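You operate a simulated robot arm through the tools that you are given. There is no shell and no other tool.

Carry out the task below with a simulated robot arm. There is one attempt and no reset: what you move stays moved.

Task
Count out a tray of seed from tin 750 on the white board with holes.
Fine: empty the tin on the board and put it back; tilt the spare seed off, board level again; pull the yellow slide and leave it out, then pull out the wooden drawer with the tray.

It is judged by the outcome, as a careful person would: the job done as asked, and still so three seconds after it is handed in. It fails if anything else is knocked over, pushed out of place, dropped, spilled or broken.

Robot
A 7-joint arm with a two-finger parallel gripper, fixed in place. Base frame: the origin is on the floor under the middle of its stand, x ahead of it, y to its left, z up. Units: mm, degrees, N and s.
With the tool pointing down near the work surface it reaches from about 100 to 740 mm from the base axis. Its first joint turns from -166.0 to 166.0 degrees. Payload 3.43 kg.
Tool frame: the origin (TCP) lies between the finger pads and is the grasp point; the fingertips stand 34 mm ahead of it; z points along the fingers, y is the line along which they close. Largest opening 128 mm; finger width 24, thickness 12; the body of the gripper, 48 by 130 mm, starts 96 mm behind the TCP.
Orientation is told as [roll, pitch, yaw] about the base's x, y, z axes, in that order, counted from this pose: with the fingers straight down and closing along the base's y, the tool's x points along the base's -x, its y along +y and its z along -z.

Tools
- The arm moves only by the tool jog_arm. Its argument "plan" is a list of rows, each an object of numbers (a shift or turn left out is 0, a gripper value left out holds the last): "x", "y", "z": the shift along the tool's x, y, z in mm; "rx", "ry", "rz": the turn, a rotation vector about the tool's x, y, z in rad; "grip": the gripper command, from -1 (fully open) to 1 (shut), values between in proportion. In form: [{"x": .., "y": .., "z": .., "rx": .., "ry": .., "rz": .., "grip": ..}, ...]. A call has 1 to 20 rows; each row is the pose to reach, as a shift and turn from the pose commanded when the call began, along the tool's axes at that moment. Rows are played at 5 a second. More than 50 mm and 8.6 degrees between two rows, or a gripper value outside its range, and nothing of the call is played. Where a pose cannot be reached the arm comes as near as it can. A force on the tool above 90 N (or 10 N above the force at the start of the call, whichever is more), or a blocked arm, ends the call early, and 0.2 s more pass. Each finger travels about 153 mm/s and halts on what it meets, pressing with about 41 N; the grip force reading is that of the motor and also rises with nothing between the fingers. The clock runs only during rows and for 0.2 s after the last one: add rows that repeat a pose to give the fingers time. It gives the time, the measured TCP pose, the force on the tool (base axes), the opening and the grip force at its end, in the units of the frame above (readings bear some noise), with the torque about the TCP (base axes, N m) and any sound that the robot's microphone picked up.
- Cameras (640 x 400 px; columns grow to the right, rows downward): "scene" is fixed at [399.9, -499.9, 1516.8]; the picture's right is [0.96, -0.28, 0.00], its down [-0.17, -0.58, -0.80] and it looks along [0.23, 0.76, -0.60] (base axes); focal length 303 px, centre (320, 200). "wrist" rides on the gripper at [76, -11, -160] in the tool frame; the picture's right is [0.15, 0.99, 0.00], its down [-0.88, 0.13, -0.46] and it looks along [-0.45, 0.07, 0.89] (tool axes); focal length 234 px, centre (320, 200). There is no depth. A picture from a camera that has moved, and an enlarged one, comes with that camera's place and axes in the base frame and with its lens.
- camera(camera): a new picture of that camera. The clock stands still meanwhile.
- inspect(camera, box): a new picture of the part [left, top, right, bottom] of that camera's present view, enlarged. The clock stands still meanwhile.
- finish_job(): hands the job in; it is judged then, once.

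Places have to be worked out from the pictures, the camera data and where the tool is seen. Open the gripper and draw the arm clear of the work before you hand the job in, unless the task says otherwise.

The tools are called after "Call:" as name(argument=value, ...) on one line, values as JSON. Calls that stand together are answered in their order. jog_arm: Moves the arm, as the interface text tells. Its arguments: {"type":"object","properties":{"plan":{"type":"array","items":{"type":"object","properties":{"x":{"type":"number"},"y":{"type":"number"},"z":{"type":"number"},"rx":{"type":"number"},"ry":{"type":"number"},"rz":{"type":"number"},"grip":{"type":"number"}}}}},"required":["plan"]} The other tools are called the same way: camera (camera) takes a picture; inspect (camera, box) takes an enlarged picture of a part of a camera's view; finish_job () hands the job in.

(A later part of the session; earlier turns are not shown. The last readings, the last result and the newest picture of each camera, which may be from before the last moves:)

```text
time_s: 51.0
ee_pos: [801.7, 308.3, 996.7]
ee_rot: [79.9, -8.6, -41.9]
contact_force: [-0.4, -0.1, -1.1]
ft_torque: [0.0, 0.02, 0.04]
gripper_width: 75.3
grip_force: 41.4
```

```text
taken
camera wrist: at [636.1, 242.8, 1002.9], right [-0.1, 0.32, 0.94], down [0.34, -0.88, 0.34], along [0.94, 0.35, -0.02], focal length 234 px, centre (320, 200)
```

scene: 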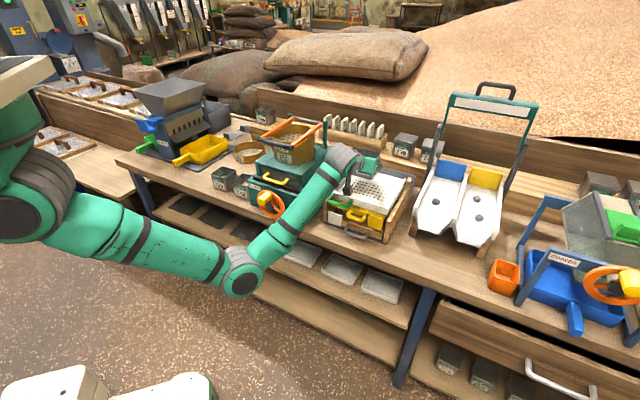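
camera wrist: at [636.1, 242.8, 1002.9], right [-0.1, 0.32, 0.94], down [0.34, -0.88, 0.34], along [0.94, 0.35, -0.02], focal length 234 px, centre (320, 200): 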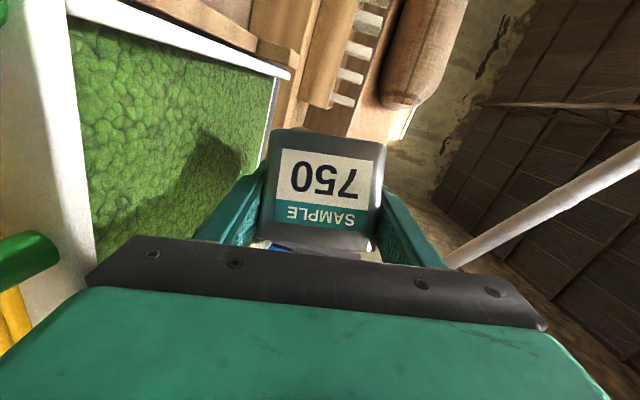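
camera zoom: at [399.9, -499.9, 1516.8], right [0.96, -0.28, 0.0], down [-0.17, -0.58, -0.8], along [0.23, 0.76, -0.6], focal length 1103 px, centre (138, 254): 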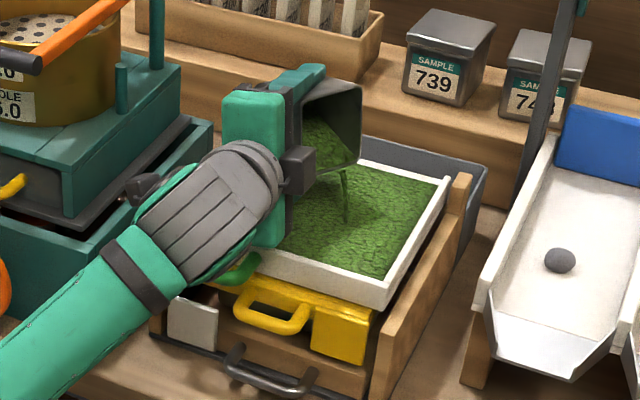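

The pour has begun and the seed spreads evenly over the board. Continue rolling to empty the tin completely.

Call:
jog_arm(plan=[{"rz": 0.05}, {"rz": 0.1}, {"rz": 0.15}, {"rz": 0.2}, {"rz": 0.25}, {"rz": 0.3}, {"rz": 0.35}, {"rz": 0.4}, {"rz": 0.45}, {"rz": 0.5}, {"rz": 0.5}])

Call:
inspect(camera="scene", box=[310, 130, 430, 240])

Call:
camera(camera="wrist")

```text
time_s: 53.4
ee_pos: [799.8, 308.8, 997.3]
ee_rot: [79.4, 19.7, -47.1]
contact_force: [0.1, -0.4, -0.9]
ft_torque: [0.0, 0.01, -0.01]
gripper_width: 75.4
grip_force: 40.5
```

```text
3.64 times, centred on (370, 185) of scene
camera zoom: at [399.9, -499.9, 1516.8], right [0.96, -0.28, 0.0], down [-0.17, -0.58, -0.8], along [0.23, 0.76, -0.6], focal length 1103 px, centre (138, 254)
```

zoom: 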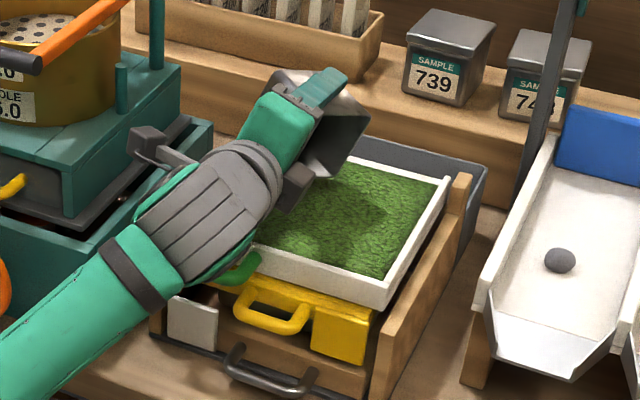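

```text
taken
camera wrist: at [639.0, 249.3, 1040.0], right [0.26, -0.01, 0.96], down [0.3, -0.95, -0.1], along [0.92, 0.32, -0.25], focal length 234 px, centre (320, 200)
```

wrist: 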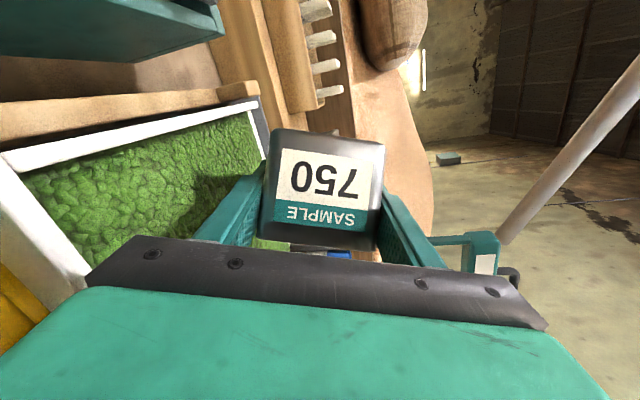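

Call:
jog_arm(plan=[{"rz": 0.08}, {"rz": 0.16}, {"rz": 0.24}, {"rz": 0.32}, {"rz": 0.4}, {"rz": 0.48}, {"rz": 0.56}, {"rz": 0.64}, {"rz": 0.72}, {"rz": 0.8}, {"rz": 0.88}, {"rz": 0.96}, {"rz": 1.0}, {"rz": 1.0}, {"rz": 1.0}, {"rz": 1.0}])

Call:
inspect(camera="scene", box=[310, 130, 430, 240])

Call:
camera(camera="wrist")

```text
time_s: 56.8
ee_pos: [801.3, 308.7, 996.3]
ee_rot: [51.2, 73.9, -81.0]
contact_force: [0.5, 0.2, -1.1]
ft_torque: [0.02, -0.02, 0.02]
gripper_width: 75.7
grip_force: 41.0
```

```text
3.64 times, centred on (370, 185) of scene
camera zoom: at [399.9, -499.9, 1516.8], right [0.96, -0.28, 0.0], down [-0.17, -0.58, -0.8], along [0.23, 0.76, -0.6], focal length 1103 px, centre (138, 254)
```

zoom: 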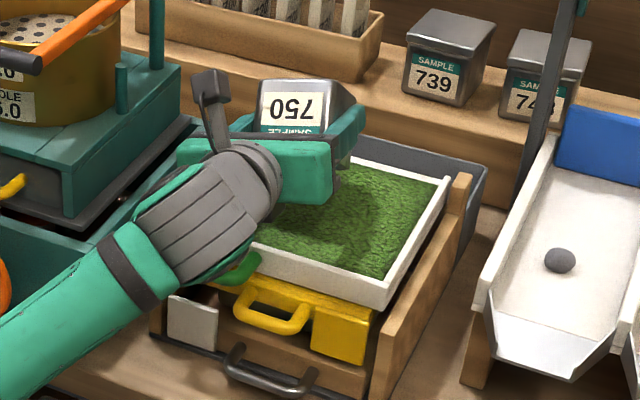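

```text
taken
camera wrist: at [679.9, 223.4, 1095.2], right [0.72, -0.6, 0.35], down [-0.18, -0.65, -0.74], along [0.67, 0.47, -0.57], focal length 234 px, centre (320, 200)
```

wrist: 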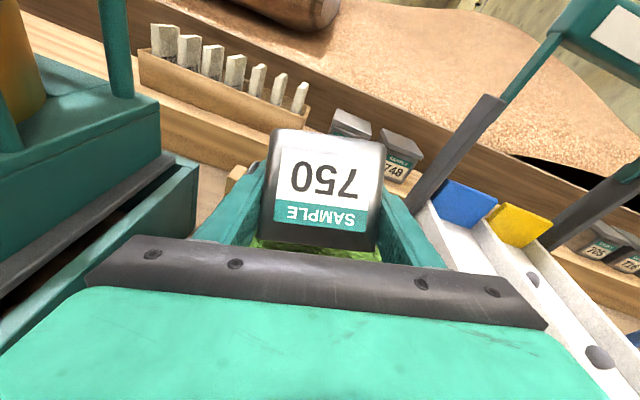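

The tin is upside down over the board. Hold a moment more, then roll back upright.

Call:
jog_arm(plan=[{"rz": 0}, {"rz": 0}, {"rz": 0}, {"rz": -0.14}, {"rz": -0.28}, {"rz": -0.42}, {"rz": -0.56}, {"rz": -0.7}, {"rz": -0.84}, {"rz": -0.98}, {"rz": -1.12}, {"rz": -1.26}, {"rz": -1.4}, {"rz": -1.54}, {"rz": -1.68}, {"rz": -1.82}, {"rz": -1.96}, {"rz": -2.1}, {"rz": -2.1}])

Call:
inspect(camera="scene", box=[310, 130, 430, 240])

```text
time_s: 60.8
ee_pos: [800.0, 308.5, 995.8]
ee_rot: [76.4, -42.3, -34.2]
contact_force: [-0.1, 1.0, -0.6]
ft_torque: [0.01, -0.03, 0.02]
gripper_width: 75.6
grip_force: 40.7
```

```text
3.64 times, centred on (370, 185) of scene
camera zoom: at [399.9, -499.9, 1516.8], right [0.96, -0.28, 0.0], down [-0.17, -0.58, -0.8], along [0.23, 0.76, -0.6], focal length 1103 px, centre (138, 254)
```

zoom: 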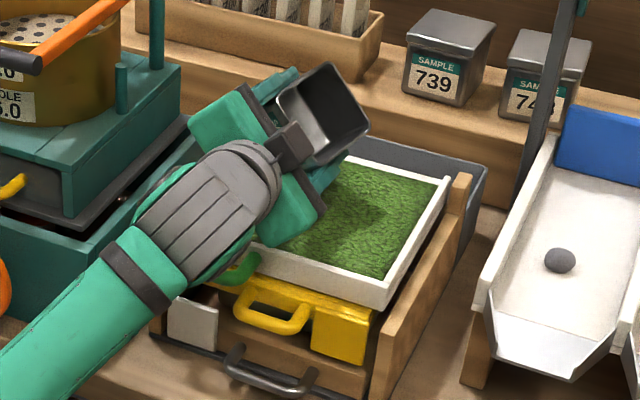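

The tin is empty. Finish rolling upright, pitch back to 60°, and lift clear.

Call:
jog_arm(plan=[{"rz": -0.14}, {"rz": -0.28}, {"rz": -0.42}, {"rz": -0.56}, {"rz": -0.7}, {"rz": -0.82}, {"rz": -0.82}])

Call:
jog_arm(plan=[{"ry": 0.12}, {"ry": 0.24}, {"ry": 0.349}, {"ry": 0.349}])

```text
time_s: 62.4
ee_pos: [800.2, 307.1, 995.8]
ee_rot: [-0.5, -80.0, 47.0]
contact_force: [-0.3, 0.4, 0.7]
ft_torque: [-0.05, -0.01, -0.02]
gripper_width: 75.4
grip_force: 40.9
```

```text
time_s: 63.4
ee_pos: [800.3, 308.0, 995.6]
ee_rot: [0.1, -59.9, 46.5]
contact_force: [0.0, 0.5, -0.6]
ft_torque: [0.03, -0.01, -0.02]
gripper_width: 75.3
grip_force: 40.9
```

Call:
jog_arm(plan=[{"x": -20, "y": -3, "z": -38}, {"x": -41, "y": -7, "z": -78}, {"x": -61, "y": -10, "z": -118}, {"x": -82, "y": -14, "z": -158}, {"x": -101, "y": -17, "z": -196}, {"x": -101, "y": 10, "z": -196}, {"x": -101, "y": 57, "z": -196}, {"x": -101, "y": 104, "z": -196}, {"x": -101, "y": 151, "z": -196}, {"x": -101, "y": 198, "z": -196}, {"x": -101, "y": 245, "z": -196}, {"x": -101, "y": 292, "z": -196}, {"x": -101, "y": 339, "z": -196}, {"x": -101, "y": 386, "z": -196}, {"x": -101, "y": 433, "z": -196}, {"x": -101, "y": 480, "z": -196}, {"x": -101, "y": 527, "z": -196}, {"x": -101, "y": 574, "z": -196}, {"x": -101, "y": 621, "z": -196}, {"x": -101, "y": 665, "z": -196}])

Call:
jog_arm(plan=[{"x": 0, "y": 8}, {"x": 0, "y": 8}])

Call:
camera(camera="scene")

```text
time_s: 67.6
ee_pos: [235.9, 680.6, 1182.6]
ee_rot: [0.0, -60.0, 46.5]
contact_force: [0.9, 0.1, 0.1]
ft_torque: [0.0, 0.02, 0.05]
gripper_width: 75.6
grip_force: 40.8
```

```text
time_s: 68.2
ee_pos: [230.8, 686.2, 1183.0]
ee_rot: [0.0, -60.1, 46.6]
contact_force: [-0.6, -0.5, -1.4]
ft_torque: [0.02, -0.01, 0.01]
gripper_width: 75.8
grip_force: 40.8
```

```text
taken
```

scene: 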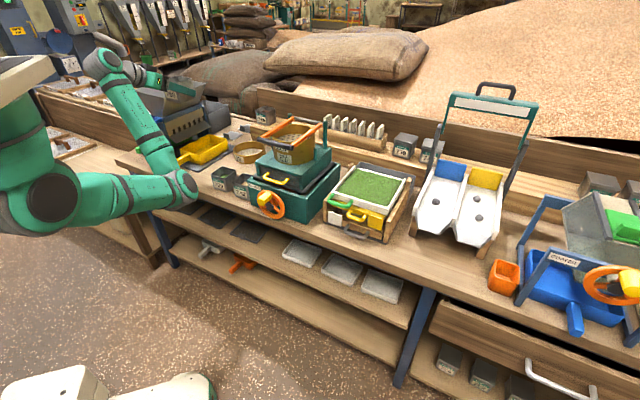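

Back above the tin's original spot. Descend straight down to about 17 mm above the set-down height.

Call:
jog_arm(plan=[{"x": 20, "y": 0, "z": 12}, {"x": 58, "y": 0, "z": 35}, {"x": 98, "y": 0, "z": 60}, {"x": 138, "y": -1, "z": 84}, {"x": 178, "y": -1, "z": 109}, {"x": 216, "y": -1, "z": 132}, {"x": 250, "y": -1, "z": 153}, {"x": 272, "y": -1, "z": 166}, {"x": 281.6, "y": -1, "z": 172.3}, {"x": 281.6, "y": -1, "z": 172.3}])

Call:
inspect(camera="scene", box=[130, 110, 280, 220])

Call:
camera(camera="wrist")

```text
time_s: 70.4
ee_pos: [235.9, 687.8, 850.9]
ee_rot: [-0.1, -60.0, 46.6]
contact_force: [-0.5, 0.2, -1.2]
ft_torque: [-0.02, 0.01, 0.03]
gripper_width: 75.4
grip_force: 41.1
```

```text
3.64 times, centred on (205, 165) of scene
camera zoom: at [399.9, -499.9, 1516.8], right [0.96, -0.28, 0.0], down [-0.17, -0.58, -0.8], along [0.23, 0.76, -0.6], focal length 1103 px, centre (738, 327)
```

zoom: 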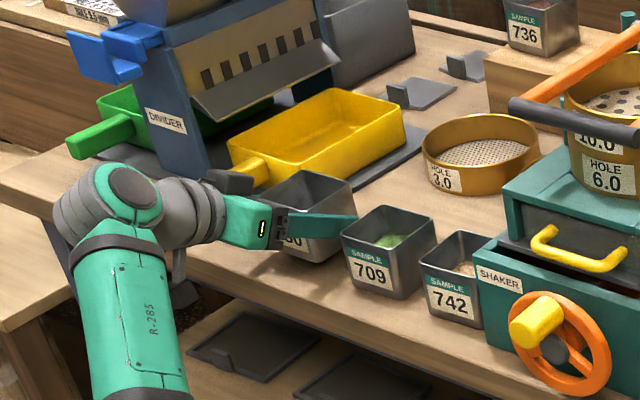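

```text
taken
camera wrist: at [121.6, 553.5, 866.1], right [-0.77, 0.63, -0.13], down [-0.06, 0.12, 0.99], along [0.64, 0.77, -0.05], focal length 234 px, centre (320, 200)
```

wrist: 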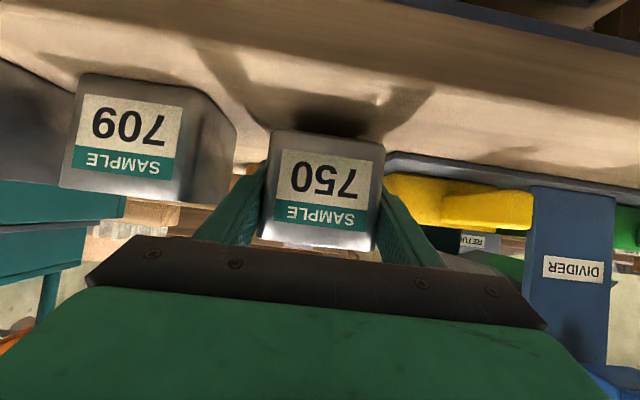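

Call:
jog_arm(plan=[{"x": 1, "y": 1, "z": 4}, {"x": 4, "y": 1, "z": 6}, {"x": 7, "y": 1, "z": 7.5}, {"x": 9, "y": 1, "z": 8.7}, {"x": 10.6, "y": 1, "z": 9.6}, {"x": 11.2, "y": 1, "z": 9.9}, {"x": 11.2, "y": 1, "z": 9.9}])

Call:
camera(camera="wrist")

Call:
inspect(camera="scene", box=[150, 130, 270, 220])

```text
time_s: 72.0
ee_pos: [237.0, 692.8, 837.3]
ee_rot: [0.0, -60.1, 46.6]
contact_force: [0.7, 0.3, -0.7]
ft_torque: [0.03, 0.02, 0.01]
gripper_width: 75.6
grip_force: 41.2
```

```text
taken
camera wrist: at [123.9, 558.2, 852.4], right [-0.77, 0.63, -0.13], down [-0.06, 0.12, 0.99], along [0.64, 0.77, -0.06], focal length 234 px, centre (320, 200)
```

wrist: 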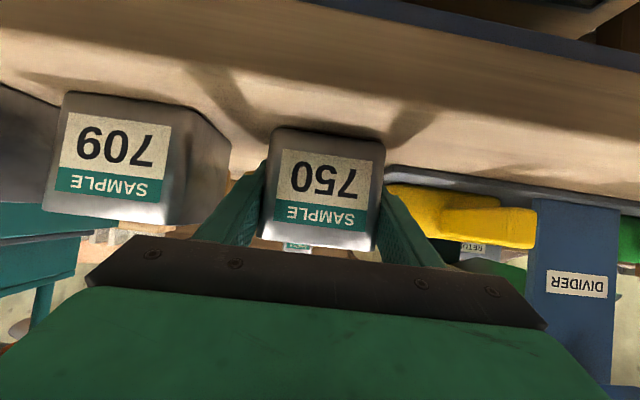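

```text
4.44 times, centred on (210, 175) of scene
camera zoom: at [399.9, -499.9, 1516.8], right [0.96, -0.28, 0.0], down [-0.17, -0.58, -0.8], along [0.23, 0.76, -0.6], focal length 1348 px, centre (809, 311)
```

zoom: 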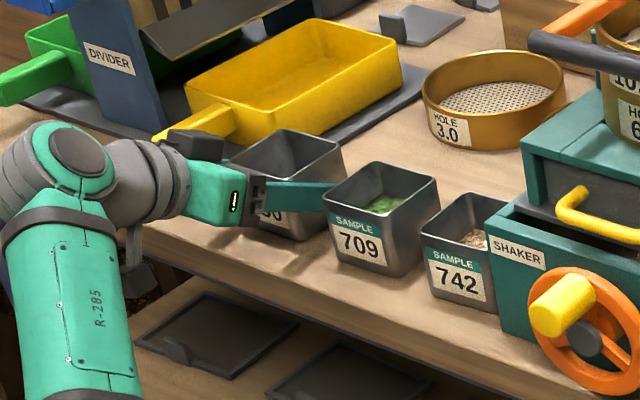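

About 2 mm still above the original set-down pose. Lower the last bit gently.

Call:
jog_arm(plan=[{"x": 1.2, "z": -0.2}, {"x": 2.4, "z": -0.4}, {"x": 2.4, "z": -0.4}])

Call:
camera(camera="wrist")

```text
time_s: 72.8
ee_pos: [235.7, 690.7, 836.5]
ee_rot: [0.1, -60.0, 46.4]
contact_force: [0.0, 0.5, 1.1]
ft_torque: [0.02, -0.07, 0.01]
gripper_width: 75.4
grip_force: 41.3
```

```text
taken
camera wrist: at [122.5, 556.5, 850.5], right [-0.77, 0.63, -0.13], down [-0.06, 0.12, 0.99], along [0.64, 0.77, -0.05], focal length 234 px, centre (320, 200)
```

wrist: 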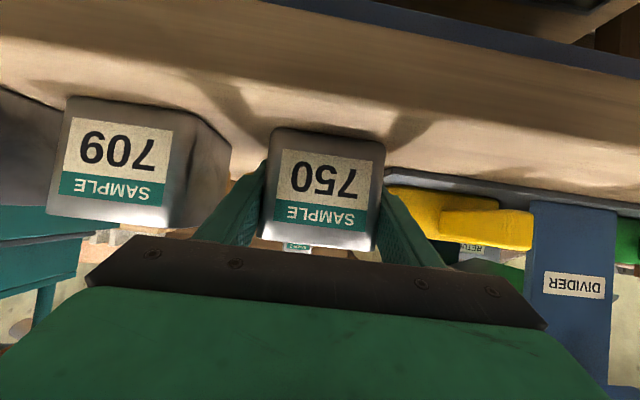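

It matches the original picture and light contact shows (+1 N). Release and check the tin stands.

Call:
jog_arm(plan=[{"grip": -0.25}, {"grip": -0.35}, {"grip": -0.5}, {"grip": -0.5}])

Call:
camera(camera="wrist")

```text
time_s: 73.8
ee_pos: [235.9, 692.0, 835.6]
ee_rot: [0.1, -60.0, 46.6]
contact_force: [0.2, 0.3, -0.6]
ft_torque: [0.0, -0.01, 0.03]
gripper_width: 95.6
grip_force: 0.0
```

```text
taken
camera wrist: at [122.4, 556.5, 850.3], right [-0.77, 0.63, -0.13], down [-0.06, 0.12, 0.99], along [0.64, 0.77, -0.05], focal length 234 px, centre (320, 200)
```

wrist: 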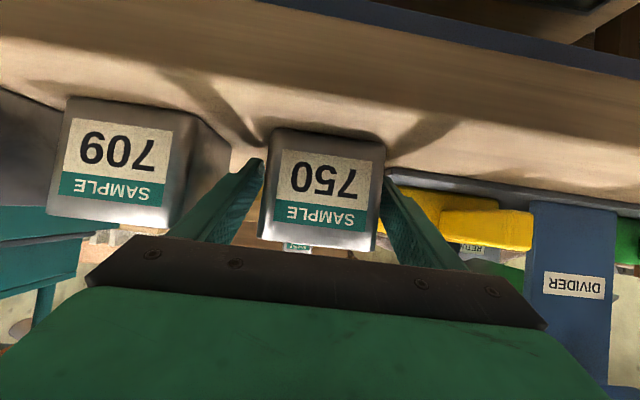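

Tin 750 is standing back in place. Retreat along the tool axis and rise.

Call:
jog_arm(plan=[{"z": -25}, {"z": -60}, {"z": -100}, {"z": -122}, {"x": -40, "z": -130}, {"x": -85, "z": -139}, {"x": -130, "z": -148}, {"x": -175, "z": -156}, {"x": -220, "z": -165}, {"x": -260, "z": -173}, {"x": -283, "z": -177}, {"x": -283, "z": -177}])

Call:
camera(camera="scene")

Call:
inspect(camera="scene", box=[150, 130, 430, 250])

```text
time_s: 76.4
ee_pos: [227.7, 685.2, 1168.2]
ee_rot: [0.1, -60.0, 46.5]
contact_force: [0.0, 0.1, 0.2]
ft_torque: [0.03, 0.01, -0.04]
gripper_width: 96.1
grip_force: 0.0
```

```text
taken
```

scene: 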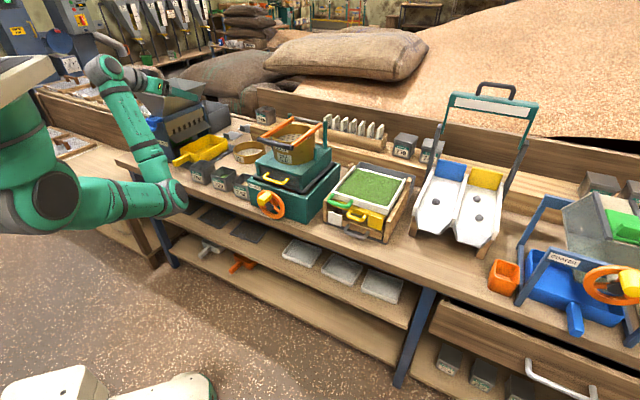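

```text
2.29 times, centred on (290, 190) of scene
camera zoom: at [399.9, -499.9, 1516.8], right [0.96, -0.28, 0.0], down [-0.17, -0.58, -0.8], along [0.23, 0.76, -0.6], focal length 693 px, centre (389, 223)
```

zoom: 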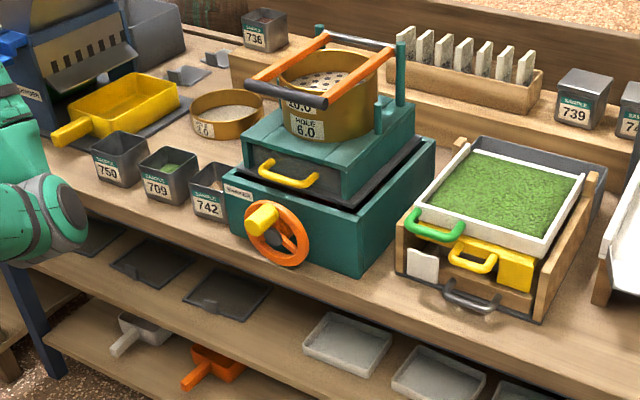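

Tin is back in its row. Now look closely at the counter's construction before handling the green handle.

Call:
inspect(camera="scene", box=[315, 155, 420, 245])

Call:
inspect(camera="scene", box=[320, 180, 380, 245])

```text
4.44 times, centred on (368, 200) of scene
camera zoom: at [399.9, -499.9, 1516.8], right [0.96, -0.28, 0.0], down [-0.17, -0.58, -0.8], along [0.23, 0.76, -0.6], focal length 1348 px, centre (109, 200)
```

zoom: 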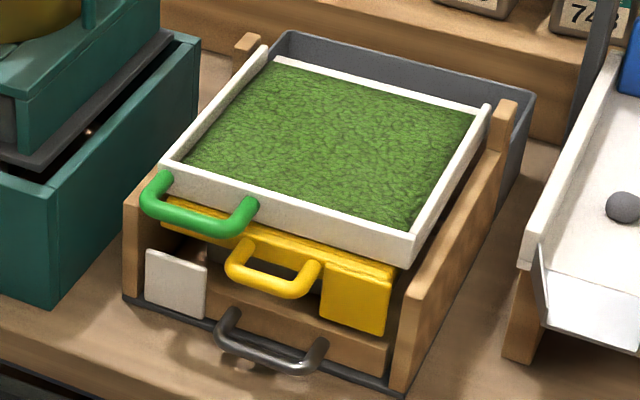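

```text
6.15 times, centred on (350, 212) of scene
camera zoom: at [399.9, -499.9, 1516.8], right [0.96, -0.28, 0.0], down [-0.17, -0.58, -0.8], along [0.23, 0.76, -0.6], focal length 1866 px, centre (135, 123)
```

zoom: 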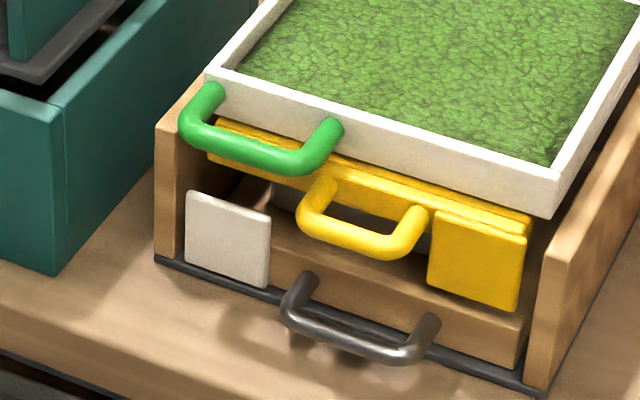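

The board hinges at the rear posts (n≈845) and drains back into the grey bin; I plan to grip the green bar with the tool near-horizontal, fingers above/below, and follow the arc. First travel to the counter's front.

Call:
jog_arm(plan=[{"y": -30}, {"y": -77}, {"y": -124}, {"y": -171}, {"y": -218}, {"y": -265}, {"y": -312}, {"y": -359}, {"y": -406}, {"y": -453}, {"y": -500}, {"y": -547}, {"y": -594}, {"y": -630}, {"y": -641}, {"y": -641}])

Call:
jog_arm(plan=[{"x": 37, "z": -4}, {"x": 74, "z": -9}, {"x": 111, "z": -14}, {"x": 148, "z": -18}, {"x": 186, "z": -23}, {"x": 186, "z": -23}])

Call:
jog_arm(plan=[{"rz": 0.14}, {"rz": 0.28}, {"rz": 0.42}, {"rz": 0.56}, {"rz": 0.7}, {"rz": 0.84}, {"rz": 0.98}, {"rz": 1.12}, {"rz": 1.26}, {"rz": 1.4}, {"rz": 1.5}, {"rz": 1.571}, {"rz": 1.571}])

Call:
camera(camera="scene")

Call:
camera(camera="wrist")

```text
time_s: 79.8
ee_pos: [694.5, 241.0, 1167.2]
ee_rot: [0.1, -59.9, 46.6]
contact_force: [-0.1, 0.0, 0.3]
ft_torque: [0.01, -0.02, 0.02]
gripper_width: 96.0
grip_force: 0.0
```

```text
time_s: 81.2
ee_pos: [617.7, 161.3, 1020.7]
ee_rot: [0.0, -60.0, 46.6]
contact_force: [-0.3, -0.3, -0.1]
ft_torque: [0.01, 0.02, 0.0]
gripper_width: 96.1
grip_force: 0.2
```

```text
time_s: 84.0
ee_pos: [617.0, 159.7, 1018.9]
ee_rot: [60.1, 0.1, -43.5]
contact_force: [-0.2, 0.2, 0.1]
ft_torque: [0.01, 0.01, -0.01]
gripper_width: 95.8
grip_force: 0.0
```

```text
taken
```

scene: 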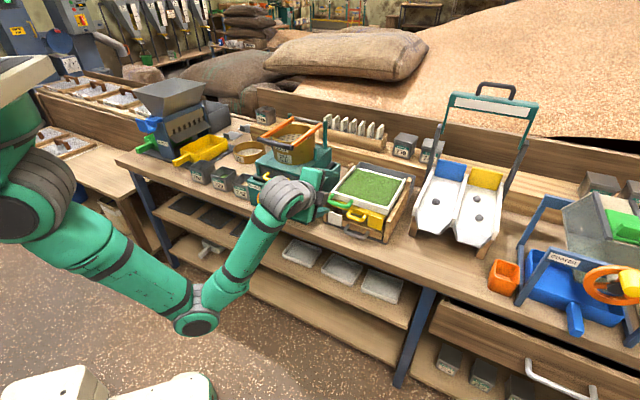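

```text
taken
camera wrist: at [461.2, 109.2, 1089.9], right [0.24, 0.46, 0.86], down [0.41, -0.85, 0.34], along [0.88, 0.27, -0.39], focal length 234 px, centre (320, 200)
```

wrist: 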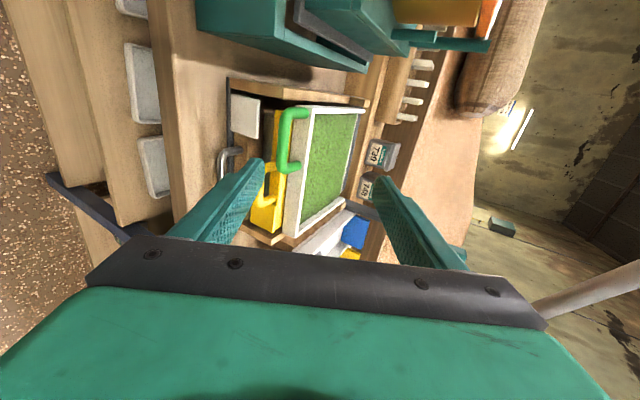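

Call:
inspect(camera="wrist", box=[210, 70, 390, 250])

```text
2.22 times, centred on (300, 160) of wrist
camera zoom: at [461.2, 109.2, 1089.9], right [0.24, 0.46, 0.86], down [0.41, -0.85, 0.34], along [0.88, 0.27, -0.39], focal length 520 px, centre (364, 289)
```

zoom: 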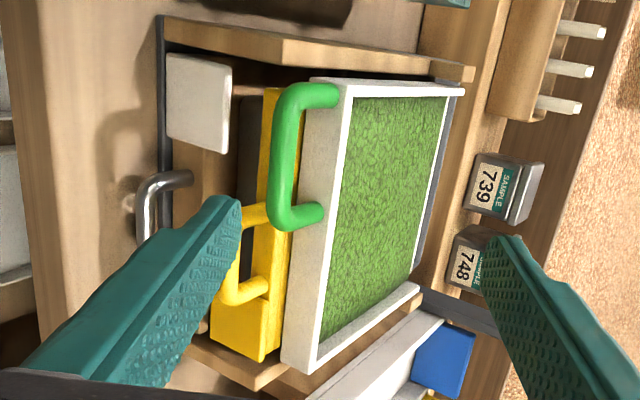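

The view confirms the green bar at about (n 623, z 920), e 303–362. Move to a pre-grasp 60 mm in front of it, pitch to 70°, fingers opened ~44 mm.

Call:
jog_arm(plan=[{"x": 1, "y": -19, "z": 14, "rx": -0.044, "grip": 0.31}, {"x": 2, "y": -38, "z": 27, "rx": -0.087, "grip": 0.31}, {"x": 3, "y": -58, "z": 41, "rx": -0.131, "grip": 0.31}, {"x": 4, "y": -77, "z": 55, "rx": -0.1745, "grip": 0.31}, {"x": 4, "y": -77, "z": 55, "rx": -0.1745, "grip": 0.31}])

Call:
camera(camera="wrist")

Call:
inspect(camera="scene", box=[280, 150, 400, 250])

```text
time_s: 85.2
ee_pos: [620.5, 171.4, 926.3]
ee_rot: [70.1, 0.0, -43.3]
contact_force: [0.5, -0.8, -0.8]
ft_torque: [0.0, -0.01, 0.04]
gripper_width: 44.5
grip_force: 0.1
```

```text
taken
camera wrist: at [459.1, 111.9, 970.5], right [0.13, 0.35, 0.93], down [0.38, -0.88, 0.28], along [0.92, 0.31, -0.24], focal length 234 px, centre (320, 200)
```

wrist: 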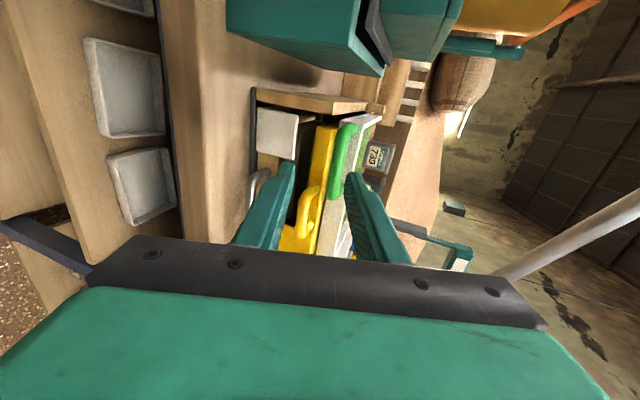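

```text
4.00 times, centred on (340, 200) of scene
camera zoom: at [399.9, -499.9, 1516.8], right [0.96, -0.28, 0.0], down [-0.17, -0.58, -0.8], along [0.23, 0.76, -0.6], focal length 1213 px, centre (240, 200)
```

zoom: 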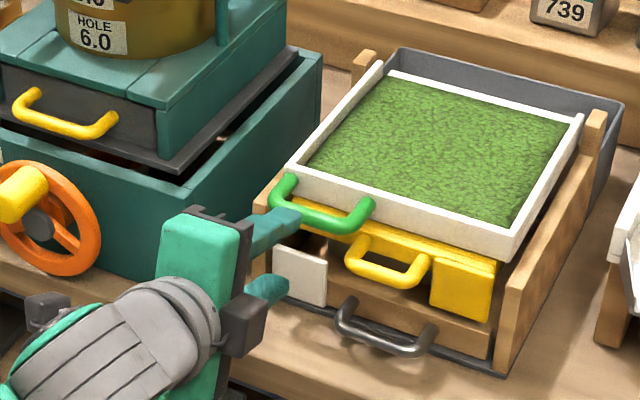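

The bar lies within ±2 mm of the finger mid-plane after an advance of 58 mm. Raise 20 mm along the closing axis first, then slide forward around the bar.

Call:
jog_arm(plan=[{"y": 10}, {"y": 20}, {"y": 20, "z": 18}, {"y": 20, "z": 36}, {"y": 20, "z": 54}, {"y": 20, "z": 54}])

Call:
camera(camera="wrist")

Call:
inspect(camera="wrist", box=[260, 80, 420, 240])

Call:
inspect(camera="scene", box=[290, 150, 390, 240])

```text
time_s: 86.6
ee_pos: [658.5, 213.8, 926.8]
ee_rot: [70.0, -0.1, -43.4]
contact_force: [-0.6, 0.0, 0.2]
ft_torque: [-0.01, 0.0, 0.02]
gripper_width: 44.2
grip_force: 0.1
```

```text
taken
camera wrist: at [497.2, 153.4, 971.1], right [0.13, 0.35, 0.93], down [0.38, -0.88, 0.28], along [0.92, 0.31, -0.24], focal length 234 px, centre (320, 200)
```

wrist: 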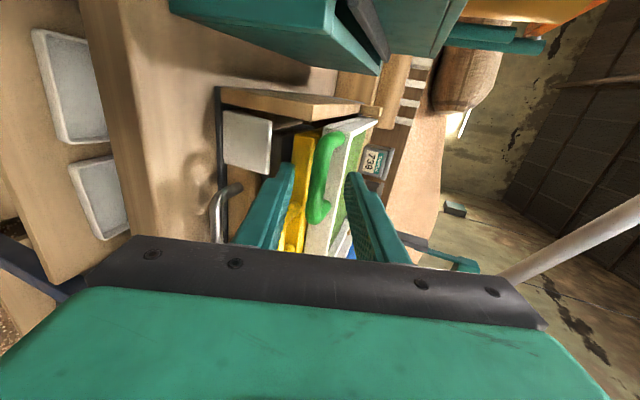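

```text
2.50 times, centred on (340, 160) of wrist
camera zoom: at [497.2, 153.4, 971.1], right [0.13, 0.35, 0.93], down [0.38, -0.88, 0.28], along [0.92, 0.31, -0.24], focal length 585 px, centre (270, 300)
```

zoom: 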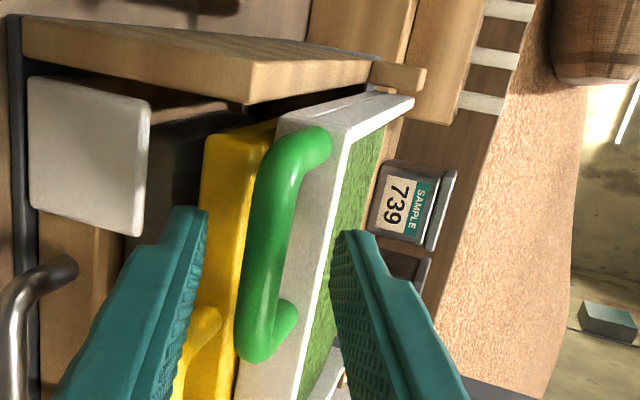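

```text
4.44 times, centred on (340, 195) of scene
camera zoom: at [399.9, -499.9, 1516.8], right [0.96, -0.28, 0.0], down [-0.17, -0.58, -0.8], along [0.23, 0.76, -0.6], focal length 1348 px, centre (231, 222)
```

zoom: 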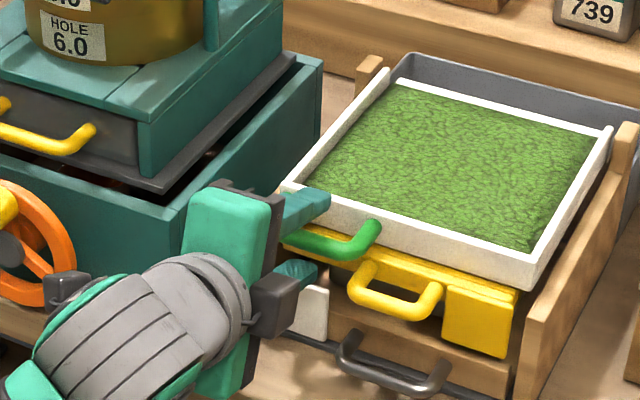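

The bar (≈12 mm thick) is between the fingers. I'll close to ~20 mm as a loose cage and begin lifting along the arc, first 10°.

Call:
jog_arm(plan=[{"grip": 0.69}, {"grip": 0.69}, {"grip": 0.69}])

Call:
jog_arm(plan=[{"y": 10, "z": -2.7, "rx": 0.044}, {"y": 19.9, "z": -5.3, "rx": 0.0873}, {"y": 30, "z": -7.2, "rx": 0.131}, {"y": 40.2, "z": -8.8, "rx": 0.1745}, {"y": 40.2, "z": -8.8, "rx": 0.1745}])

Call:
inspect(camera="wrist", box=[220, 60, 420, 240])

Call:
inspect(camera="scene", box=[290, 140, 430, 245])

```text
time_s: 87.4
ee_pos: [659.0, 212.5, 926.1]
ee_rot: [69.9, 0.0, -43.3]
contact_force: [1.0, 0.3, 0.2]
ft_torque: [0.02, 0.01, 0.0]
gripper_width: 19.8
grip_force: 0.1
```

```text
time_s: 88.6
ee_pos: [661.9, 215.6, 966.3]
ee_rot: [60.0, 0.1, -43.5]
contact_force: [-0.5, -1.7, -3.2]
ft_torque: [-0.04, 0.1, -0.03]
gripper_width: 22.1
grip_force: 2.2
```

```text
2.22 times, centred on (320, 150) of wrist
camera zoom: at [507.9, 164.6, 1037.1], right [0.23, 0.46, 0.86], down [0.41, -0.84, 0.34], along [0.88, 0.27, -0.39], focal length 520 px, centre (320, 311)
```

zoom: 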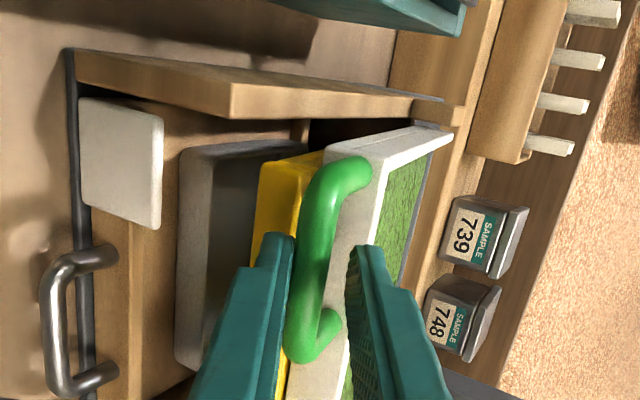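

```text
3.81 times, centred on (360, 192) of scene
camera zoom: at [399.9, -499.9, 1516.8], right [0.96, -0.28, 0.0], down [-0.17, -0.58, -0.8], along [0.23, 0.76, -0.6], focal length 1155 px, centre (168, 229)
```

zoom: 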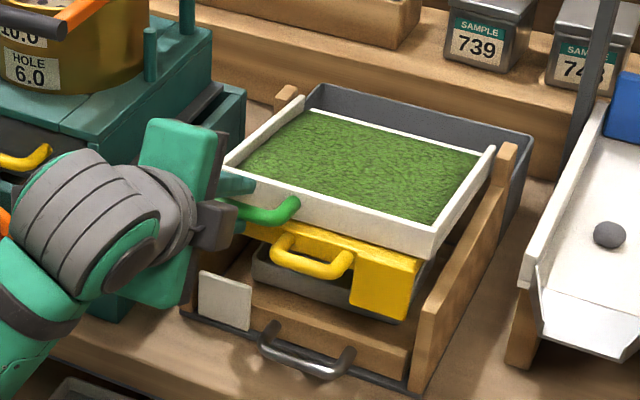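

The board (with the slide under it) tilts smoothly with only ~3 N. Continue the arc to about 30°.

Call:
jog_arm(plan=[{"y": 10, "z": -2.7, "rx": 0.044}, {"y": 19.9, "z": -5.3, "rx": 0.0873}, {"y": 30, "z": -7.2, "rx": 0.131}, {"y": 40.2, "z": -8.8, "rx": 0.1745}, {"y": 50.5, "z": -9.8, "rx": 0.218}, {"y": 60.7, "z": -10.6, "rx": 0.262}, {"y": 71, "z": -10.7, "rx": 0.305}, {"y": 81.3, "z": -10.5, "rx": 0.349}, {"y": 81.3, "z": -10.5, "rx": 0.349}])

Call:
inspect(camera="wrist", box=[220, 60, 420, 240])

Call:
inspect(camera="scene", box=[290, 120, 430, 245])

```text
time_s: 90.6
ee_pos: [683.2, 240.0, 1040.8]
ee_rot: [40.0, 0.1, -43.4]
contact_force: [-1.9, -2.2, -0.7]
ft_torque: [-0.04, 0.08, -0.04]
gripper_width: 21.7
grip_force: 1.6
```

```text
2.22 times, centred on (320, 150) of wrist
camera zoom: at [551.0, 212.5, 1156.4], right [0.41, 0.65, 0.64], down [0.51, -0.75, 0.43], along [0.76, 0.14, -0.64], focal length 520 px, centre (320, 311)
```

zoom: 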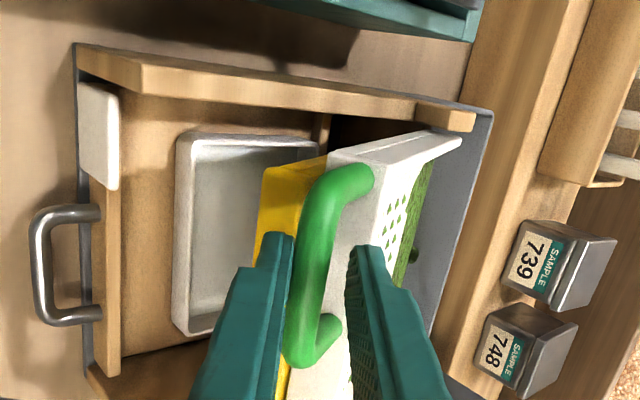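

```text
3.20 times, centred on (360, 182) of scene
camera zoom: at [399.9, -499.9, 1516.8], right [0.96, -0.28, 0.0], down [-0.17, -0.58, -0.8], along [0.23, 0.76, -0.6], focal length 970 px, centre (192, 256)
```

zoom: 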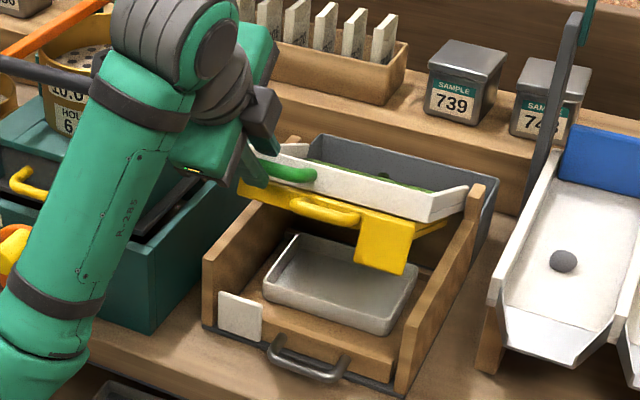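

Seeds are sliding off toward the bin, holes show filled. Continue to ~42° and hold until the board is clear.

Call:
jog_arm(plan=[{"y": 10, "z": -2.7, "rx": 0.044}, {"y": 19.9, "z": -5.3, "rx": 0.0873}, {"y": 30, "z": -7.2, "rx": 0.131}, {"y": 40.2, "z": -8.8, "rx": 0.1745}, {"y": 44, "z": -9.2, "rx": 0.19}, {"y": 44, "z": -9.2, "rx": 0.19}, {"y": 44, "z": -9.2, "rx": 0.19}, {"y": 44, "z": -9.2, "rx": 0.19}, {"y": 44, "z": -9.2, "rx": 0.19}, {"y": 44, "z": -9.2, "rx": 0.19}])

Call:
inspect(camera="wrist", box=[220, 60, 460, 240])

Call:
inspect(camera="scene", box=[290, 120, 430, 245])

```text
time_s: 92.8
ee_pos: [704.0, 259.9, 1078.2]
ee_rot: [29.1, 0.0, -43.4]
contact_force: [-1.9, -1.9, -0.7]
ft_torque: [-0.01, 0.06, -0.02]
gripper_width: 20.8
grip_force: 0.6
```

```text
2.22 times, centred on (340, 150) of wrist
camera zoom: at [587.8, 249.1, 1212.5], right [0.49, 0.73, 0.48], down [0.57, -0.68, 0.46], along [0.67, 0.05, -0.75], focal length 520 px, centre (276, 311)
```

zoom: 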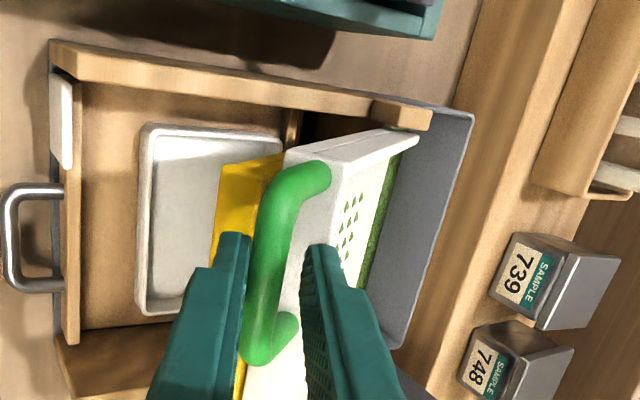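

```text
3.20 times, centred on (360, 182) of scene
camera zoom: at [399.9, -499.9, 1516.8], right [0.96, -0.28, 0.0], down [-0.17, -0.58, -0.8], along [0.23, 0.76, -0.6], focal length 970 px, centre (192, 256)
```

zoom: 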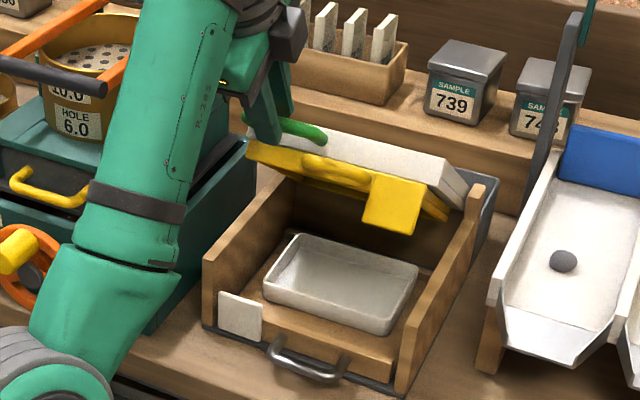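

Call:
jog_arm(plan=[{"y": 10, "z": -2.7, "rx": 0.044}, {"y": 19.9, "z": -5.3, "rx": 0.0873}, {"y": 19.9, "z": -5.3, "rx": 0.0873}, {"y": 19.9, "z": -5.3, "rx": 0.0873}, {"y": 19.9, "z": -5.3, "rx": 0.0873}, {"y": 19.9, "z": -5.3, "rx": 0.0873}, {"y": 19.9, "z": -5.3, "rx": 0.0873}, {"y": 19.9, "z": -5.3, "rx": 0.0873}, {"y": 19.9, "z": -5.3, "rx": 0.0873}])

Call:
inspect(camera="wrist", box=[280, 80, 440, 200])

Call:
camera(camera="scene")

```text
time_s: 94.8
ee_pos: [713.1, 268.5, 1090.4]
ee_rot: [23.7, 0.0, -43.5]
contact_force: [-24.3, -23.1, -34.3]
ft_torque: [-0.24, 0.94, -0.43]
gripper_width: 45.6
grip_force: 22.3
```

```text
3.33 times, centred on (360, 140) of wrist
camera zoom: at [605.7, 267.4, 1232.5], right [0.52, 0.76, 0.4], down [0.6, -0.65, 0.47], along [0.61, -0.01, -0.79], focal length 781 px, centre (187, 400)
```

zoom: 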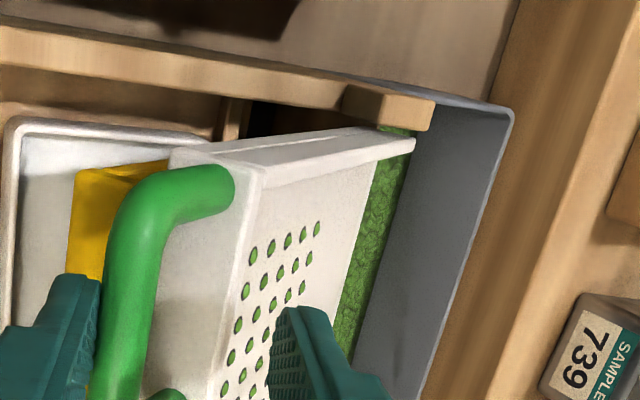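

```text
taken
```

scene: 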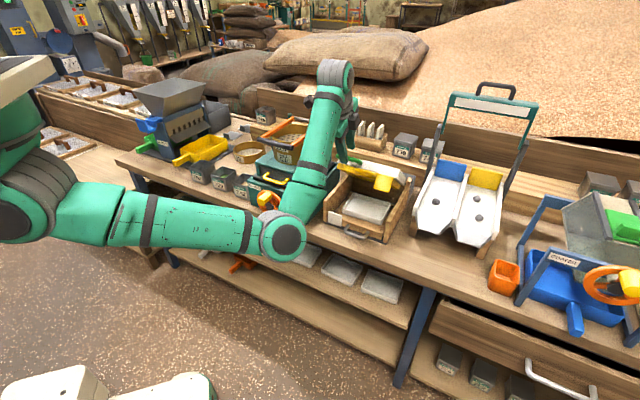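

That reached the board's tilt stop (force rose, finger pressed open); all spare seed is off into the bin and the holes show filled. Back off 5° right away.

Call:
jog_arm(plan=[{"y": -9.8, "z": 3.2, "rx": -0.0436}, {"y": -19.4, "z": 7, "rx": -0.0873}, {"y": -19.4, "z": 7, "rx": -0.0873}])

Call:
inspect(camera="wrist", box=[220, 60, 460, 240])

Call:
inspect(camera="scene", box=[290, 120, 430, 245])

```text
time_s: 95.6
ee_pos: [703.0, 258.8, 1078.5]
ee_rot: [29.3, -0.2, -43.5]
contact_force: [0.0, 0.2, -1.1]
ft_torque: [-0.01, -0.01, -0.03]
gripper_width: 19.7
grip_force: 0.0
```

```text
2.22 times, centred on (340, 150) of wrist
camera zoom: at [587.2, 247.5, 1214.0], right [0.49, 0.73, 0.48], down [0.56, -0.68, 0.46], along [0.67, 0.05, -0.74], focal length 520 px, centre (276, 311)
```

zoom: 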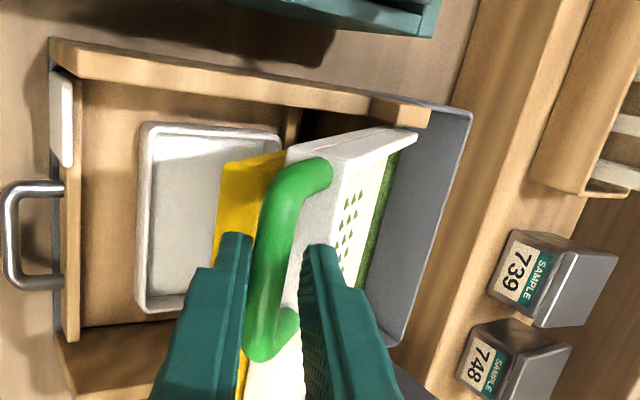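

```text
3.20 times, centred on (360, 182) of scene
camera zoom: at [399.9, -499.9, 1516.8], right [0.96, -0.28, 0.0], down [-0.17, -0.58, -0.8], along [0.23, 0.76, -0.6], focal length 970 px, centre (192, 256)
```

zoom: 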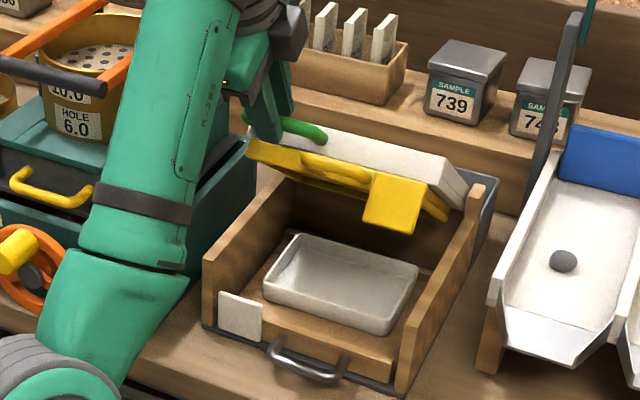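

Unit hasn't moved and force is back to zero. Now lower the board along the same arc, first 20°.

Call:
jog_arm(plan=[{"y": -9.8, "z": 3.3, "rx": -0.0436}, {"y": -19.4, "z": 7, "rx": -0.0873}, {"y": -28.8, "z": 11.1, "rx": -0.1309}, {"y": -38, "z": 15.6, "rx": -0.1745}, {"y": -47.1, "z": 20.5, "rx": -0.2182}, {"y": -55.9, "z": 25.9, "rx": -0.2618}, {"y": -64.4, "z": 31.6, "rx": -0.3054}, {"y": -72.8, "z": 37.7, "rx": -0.349}, {"y": -72.8, "z": 37.7, "rx": -0.349}])

Call:
inspect(camera="wrist", box=[220, 60, 460, 240])

Call:
inspect(camera="scene", box=[290, 120, 430, 245])

```text
time_s: 97.6
ee_pos: [670.8, 229.0, 1010.2]
ee_rot: [49.1, -0.1, -43.2]
contact_force: [-1.6, 0.0, 0.1]
ft_torque: [-0.07, -0.09, -0.11]
gripper_width: 19.2
grip_force: 0.0
```

```text
2.22 times, centred on (340, 150) of wrist
camera zoom: at [526.7, 189.0, 1107.0], right [0.34, 0.57, 0.75], down [0.46, -0.79, 0.4], along [0.82, 0.21, -0.53], focal length 520 px, centre (276, 311)
```

zoom: 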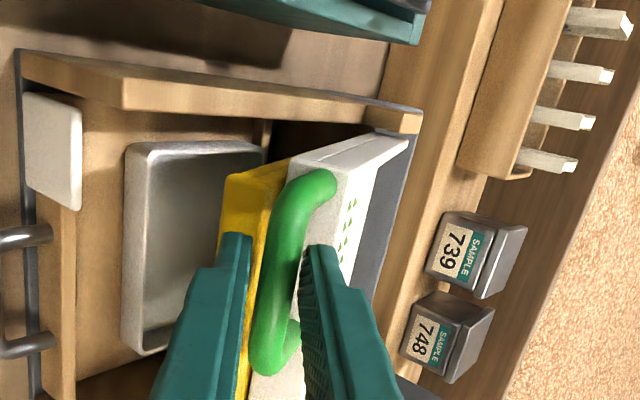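

```text
3.20 times, centred on (360, 182) of scene
camera zoom: at [399.9, -499.9, 1516.8], right [0.96, -0.28, 0.0], down [-0.17, -0.58, -0.8], along [0.23, 0.76, -0.6], focal length 970 px, centre (192, 256)
```

zoom: 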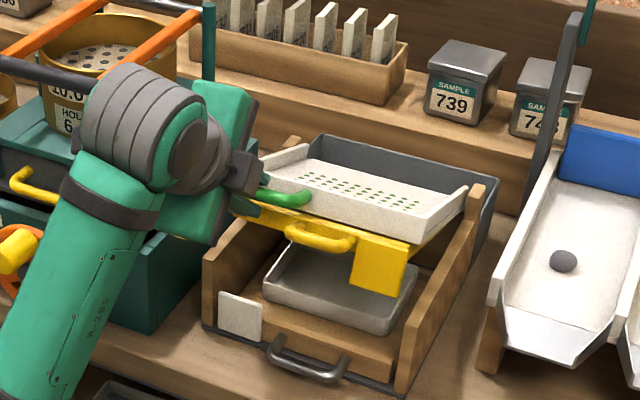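

The board is clear with green seed left only in the holes. Lower the rest of the way to level.

Call:
jog_arm(plan=[{"y": -9.8, "z": 3.3, "rx": -0.0436}, {"y": -19.4, "z": 7, "rx": -0.0873}, {"y": -28.8, "z": 11.1, "rx": -0.1309}, {"y": -38, "z": 15.6, "rx": -0.1745}, {"y": -47.1, "z": 20.5, "rx": -0.2182}, {"y": -55.9, "z": 25.9, "rx": -0.2618}, {"y": -64.4, "z": 31.6, "rx": -0.3054}, {"y": -70.5, "z": 36, "rx": -0.337}, {"y": -74, "z": 38.6, "rx": -0.356}, {"y": -75.7, "z": 39.9, "rx": -0.3648}, {"y": -75.7, "z": 39.9, "rx": -0.3648}])

Call:
inspect(camera="wrist", box=[220, 60, 460, 240])

Call:
inspect(camera="scene", box=[290, 130, 430, 245])

```text
time_s: 100.0
ee_pos: [660.5, 210.7, 926.0]
ee_rot: [70.0, 0.0, -43.4]
contact_force: [0.5, -0.1, -0.7]
ft_torque: [-0.01, 0.0, -0.01]
gripper_width: 19.5
grip_force: 0.1
```

```text
2.22 times, centred on (340, 150) of wrist
camera zoom: at [498.1, 152.8, 970.1], right [0.13, 0.35, 0.93], down [0.38, -0.88, 0.28], along [0.92, 0.31, -0.24], focal length 520 px, centre (276, 311)
```

zoom: 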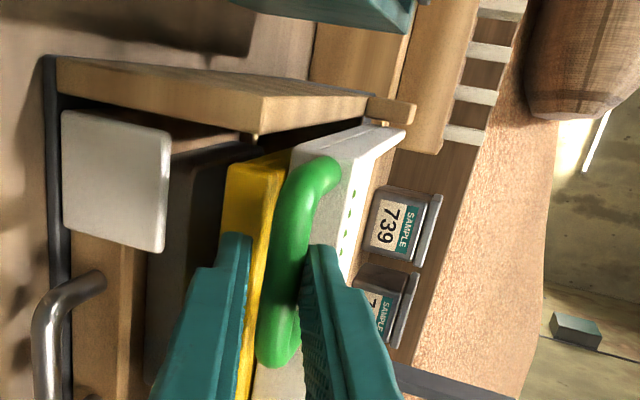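

```text
3.48 times, centred on (360, 188) of scene
camera zoom: at [399.9, -499.9, 1516.8], right [0.96, -0.28, 0.0], down [-0.17, -0.58, -0.8], along [0.23, 0.76, -0.6], focal length 1055 px, centre (181, 244)
```

zoom: 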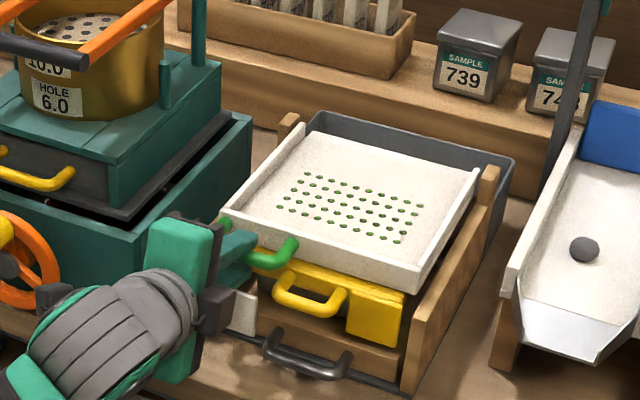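

The bar rests against the upper finger, so the board is about 1° shy of level. Press gently down a few mm and watch the force.

Call:
jog_arm(plan=[{"y": -1.5}, {"y": -3}, {"y": -4.5}, {"y": -4.5}])

Call:
inspect(camera="wrist", box=[220, 60, 460, 240])

```text
time_s: 101.0
ee_pos: [658.7, 211.2, 921.3]
ee_rot: [70.0, -0.1, -43.4]
contact_force: [1.4, 0.9, 1.8]
ft_torque: [0.08, -0.03, -0.03]
gripper_width: 21.1
grip_force: 1.3
```

```text
2.22 times, centred on (340, 150) of wrist
camera zoom: at [496.3, 152.7, 965.7], right [0.13, 0.35, 0.93], down [0.38, -0.88, 0.28], along [0.92, 0.31, -0.24], focal length 520 px, centre (276, 311)
```

zoom: 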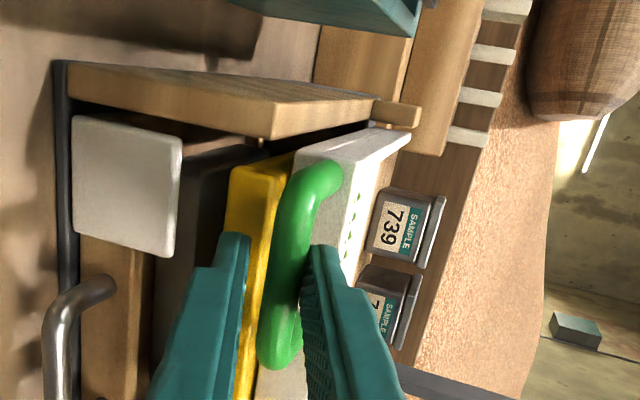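

Call:
jog_arm(plan=[{"y": -1.5}, {"y": -3}, {"y": -3}])

Call:
inspect(camera="scene", box=[315, 155, 420, 245])

```text
time_s: 101.8
ee_pos: [656.5, 212.3, 919.2]
ee_rot: [70.1, 0.0, -43.4]
contact_force: [4.8, 4.0, 8.8]
ft_torque: [0.14, -0.1, -0.11]
gripper_width: 25.3
grip_force: 5.0
```

```text
4.44 times, centred on (368, 200) of scene
camera zoom: at [399.9, -499.9, 1516.8], right [0.96, -0.28, 0.0], down [-0.17, -0.58, -0.8], along [0.23, 0.76, -0.6], focal length 1348 px, centre (109, 200)
```

zoom: 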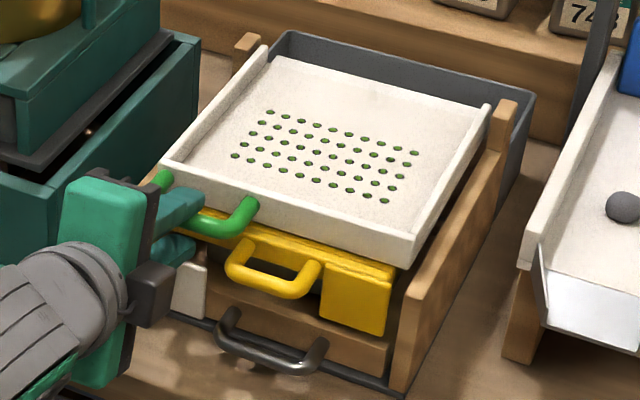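

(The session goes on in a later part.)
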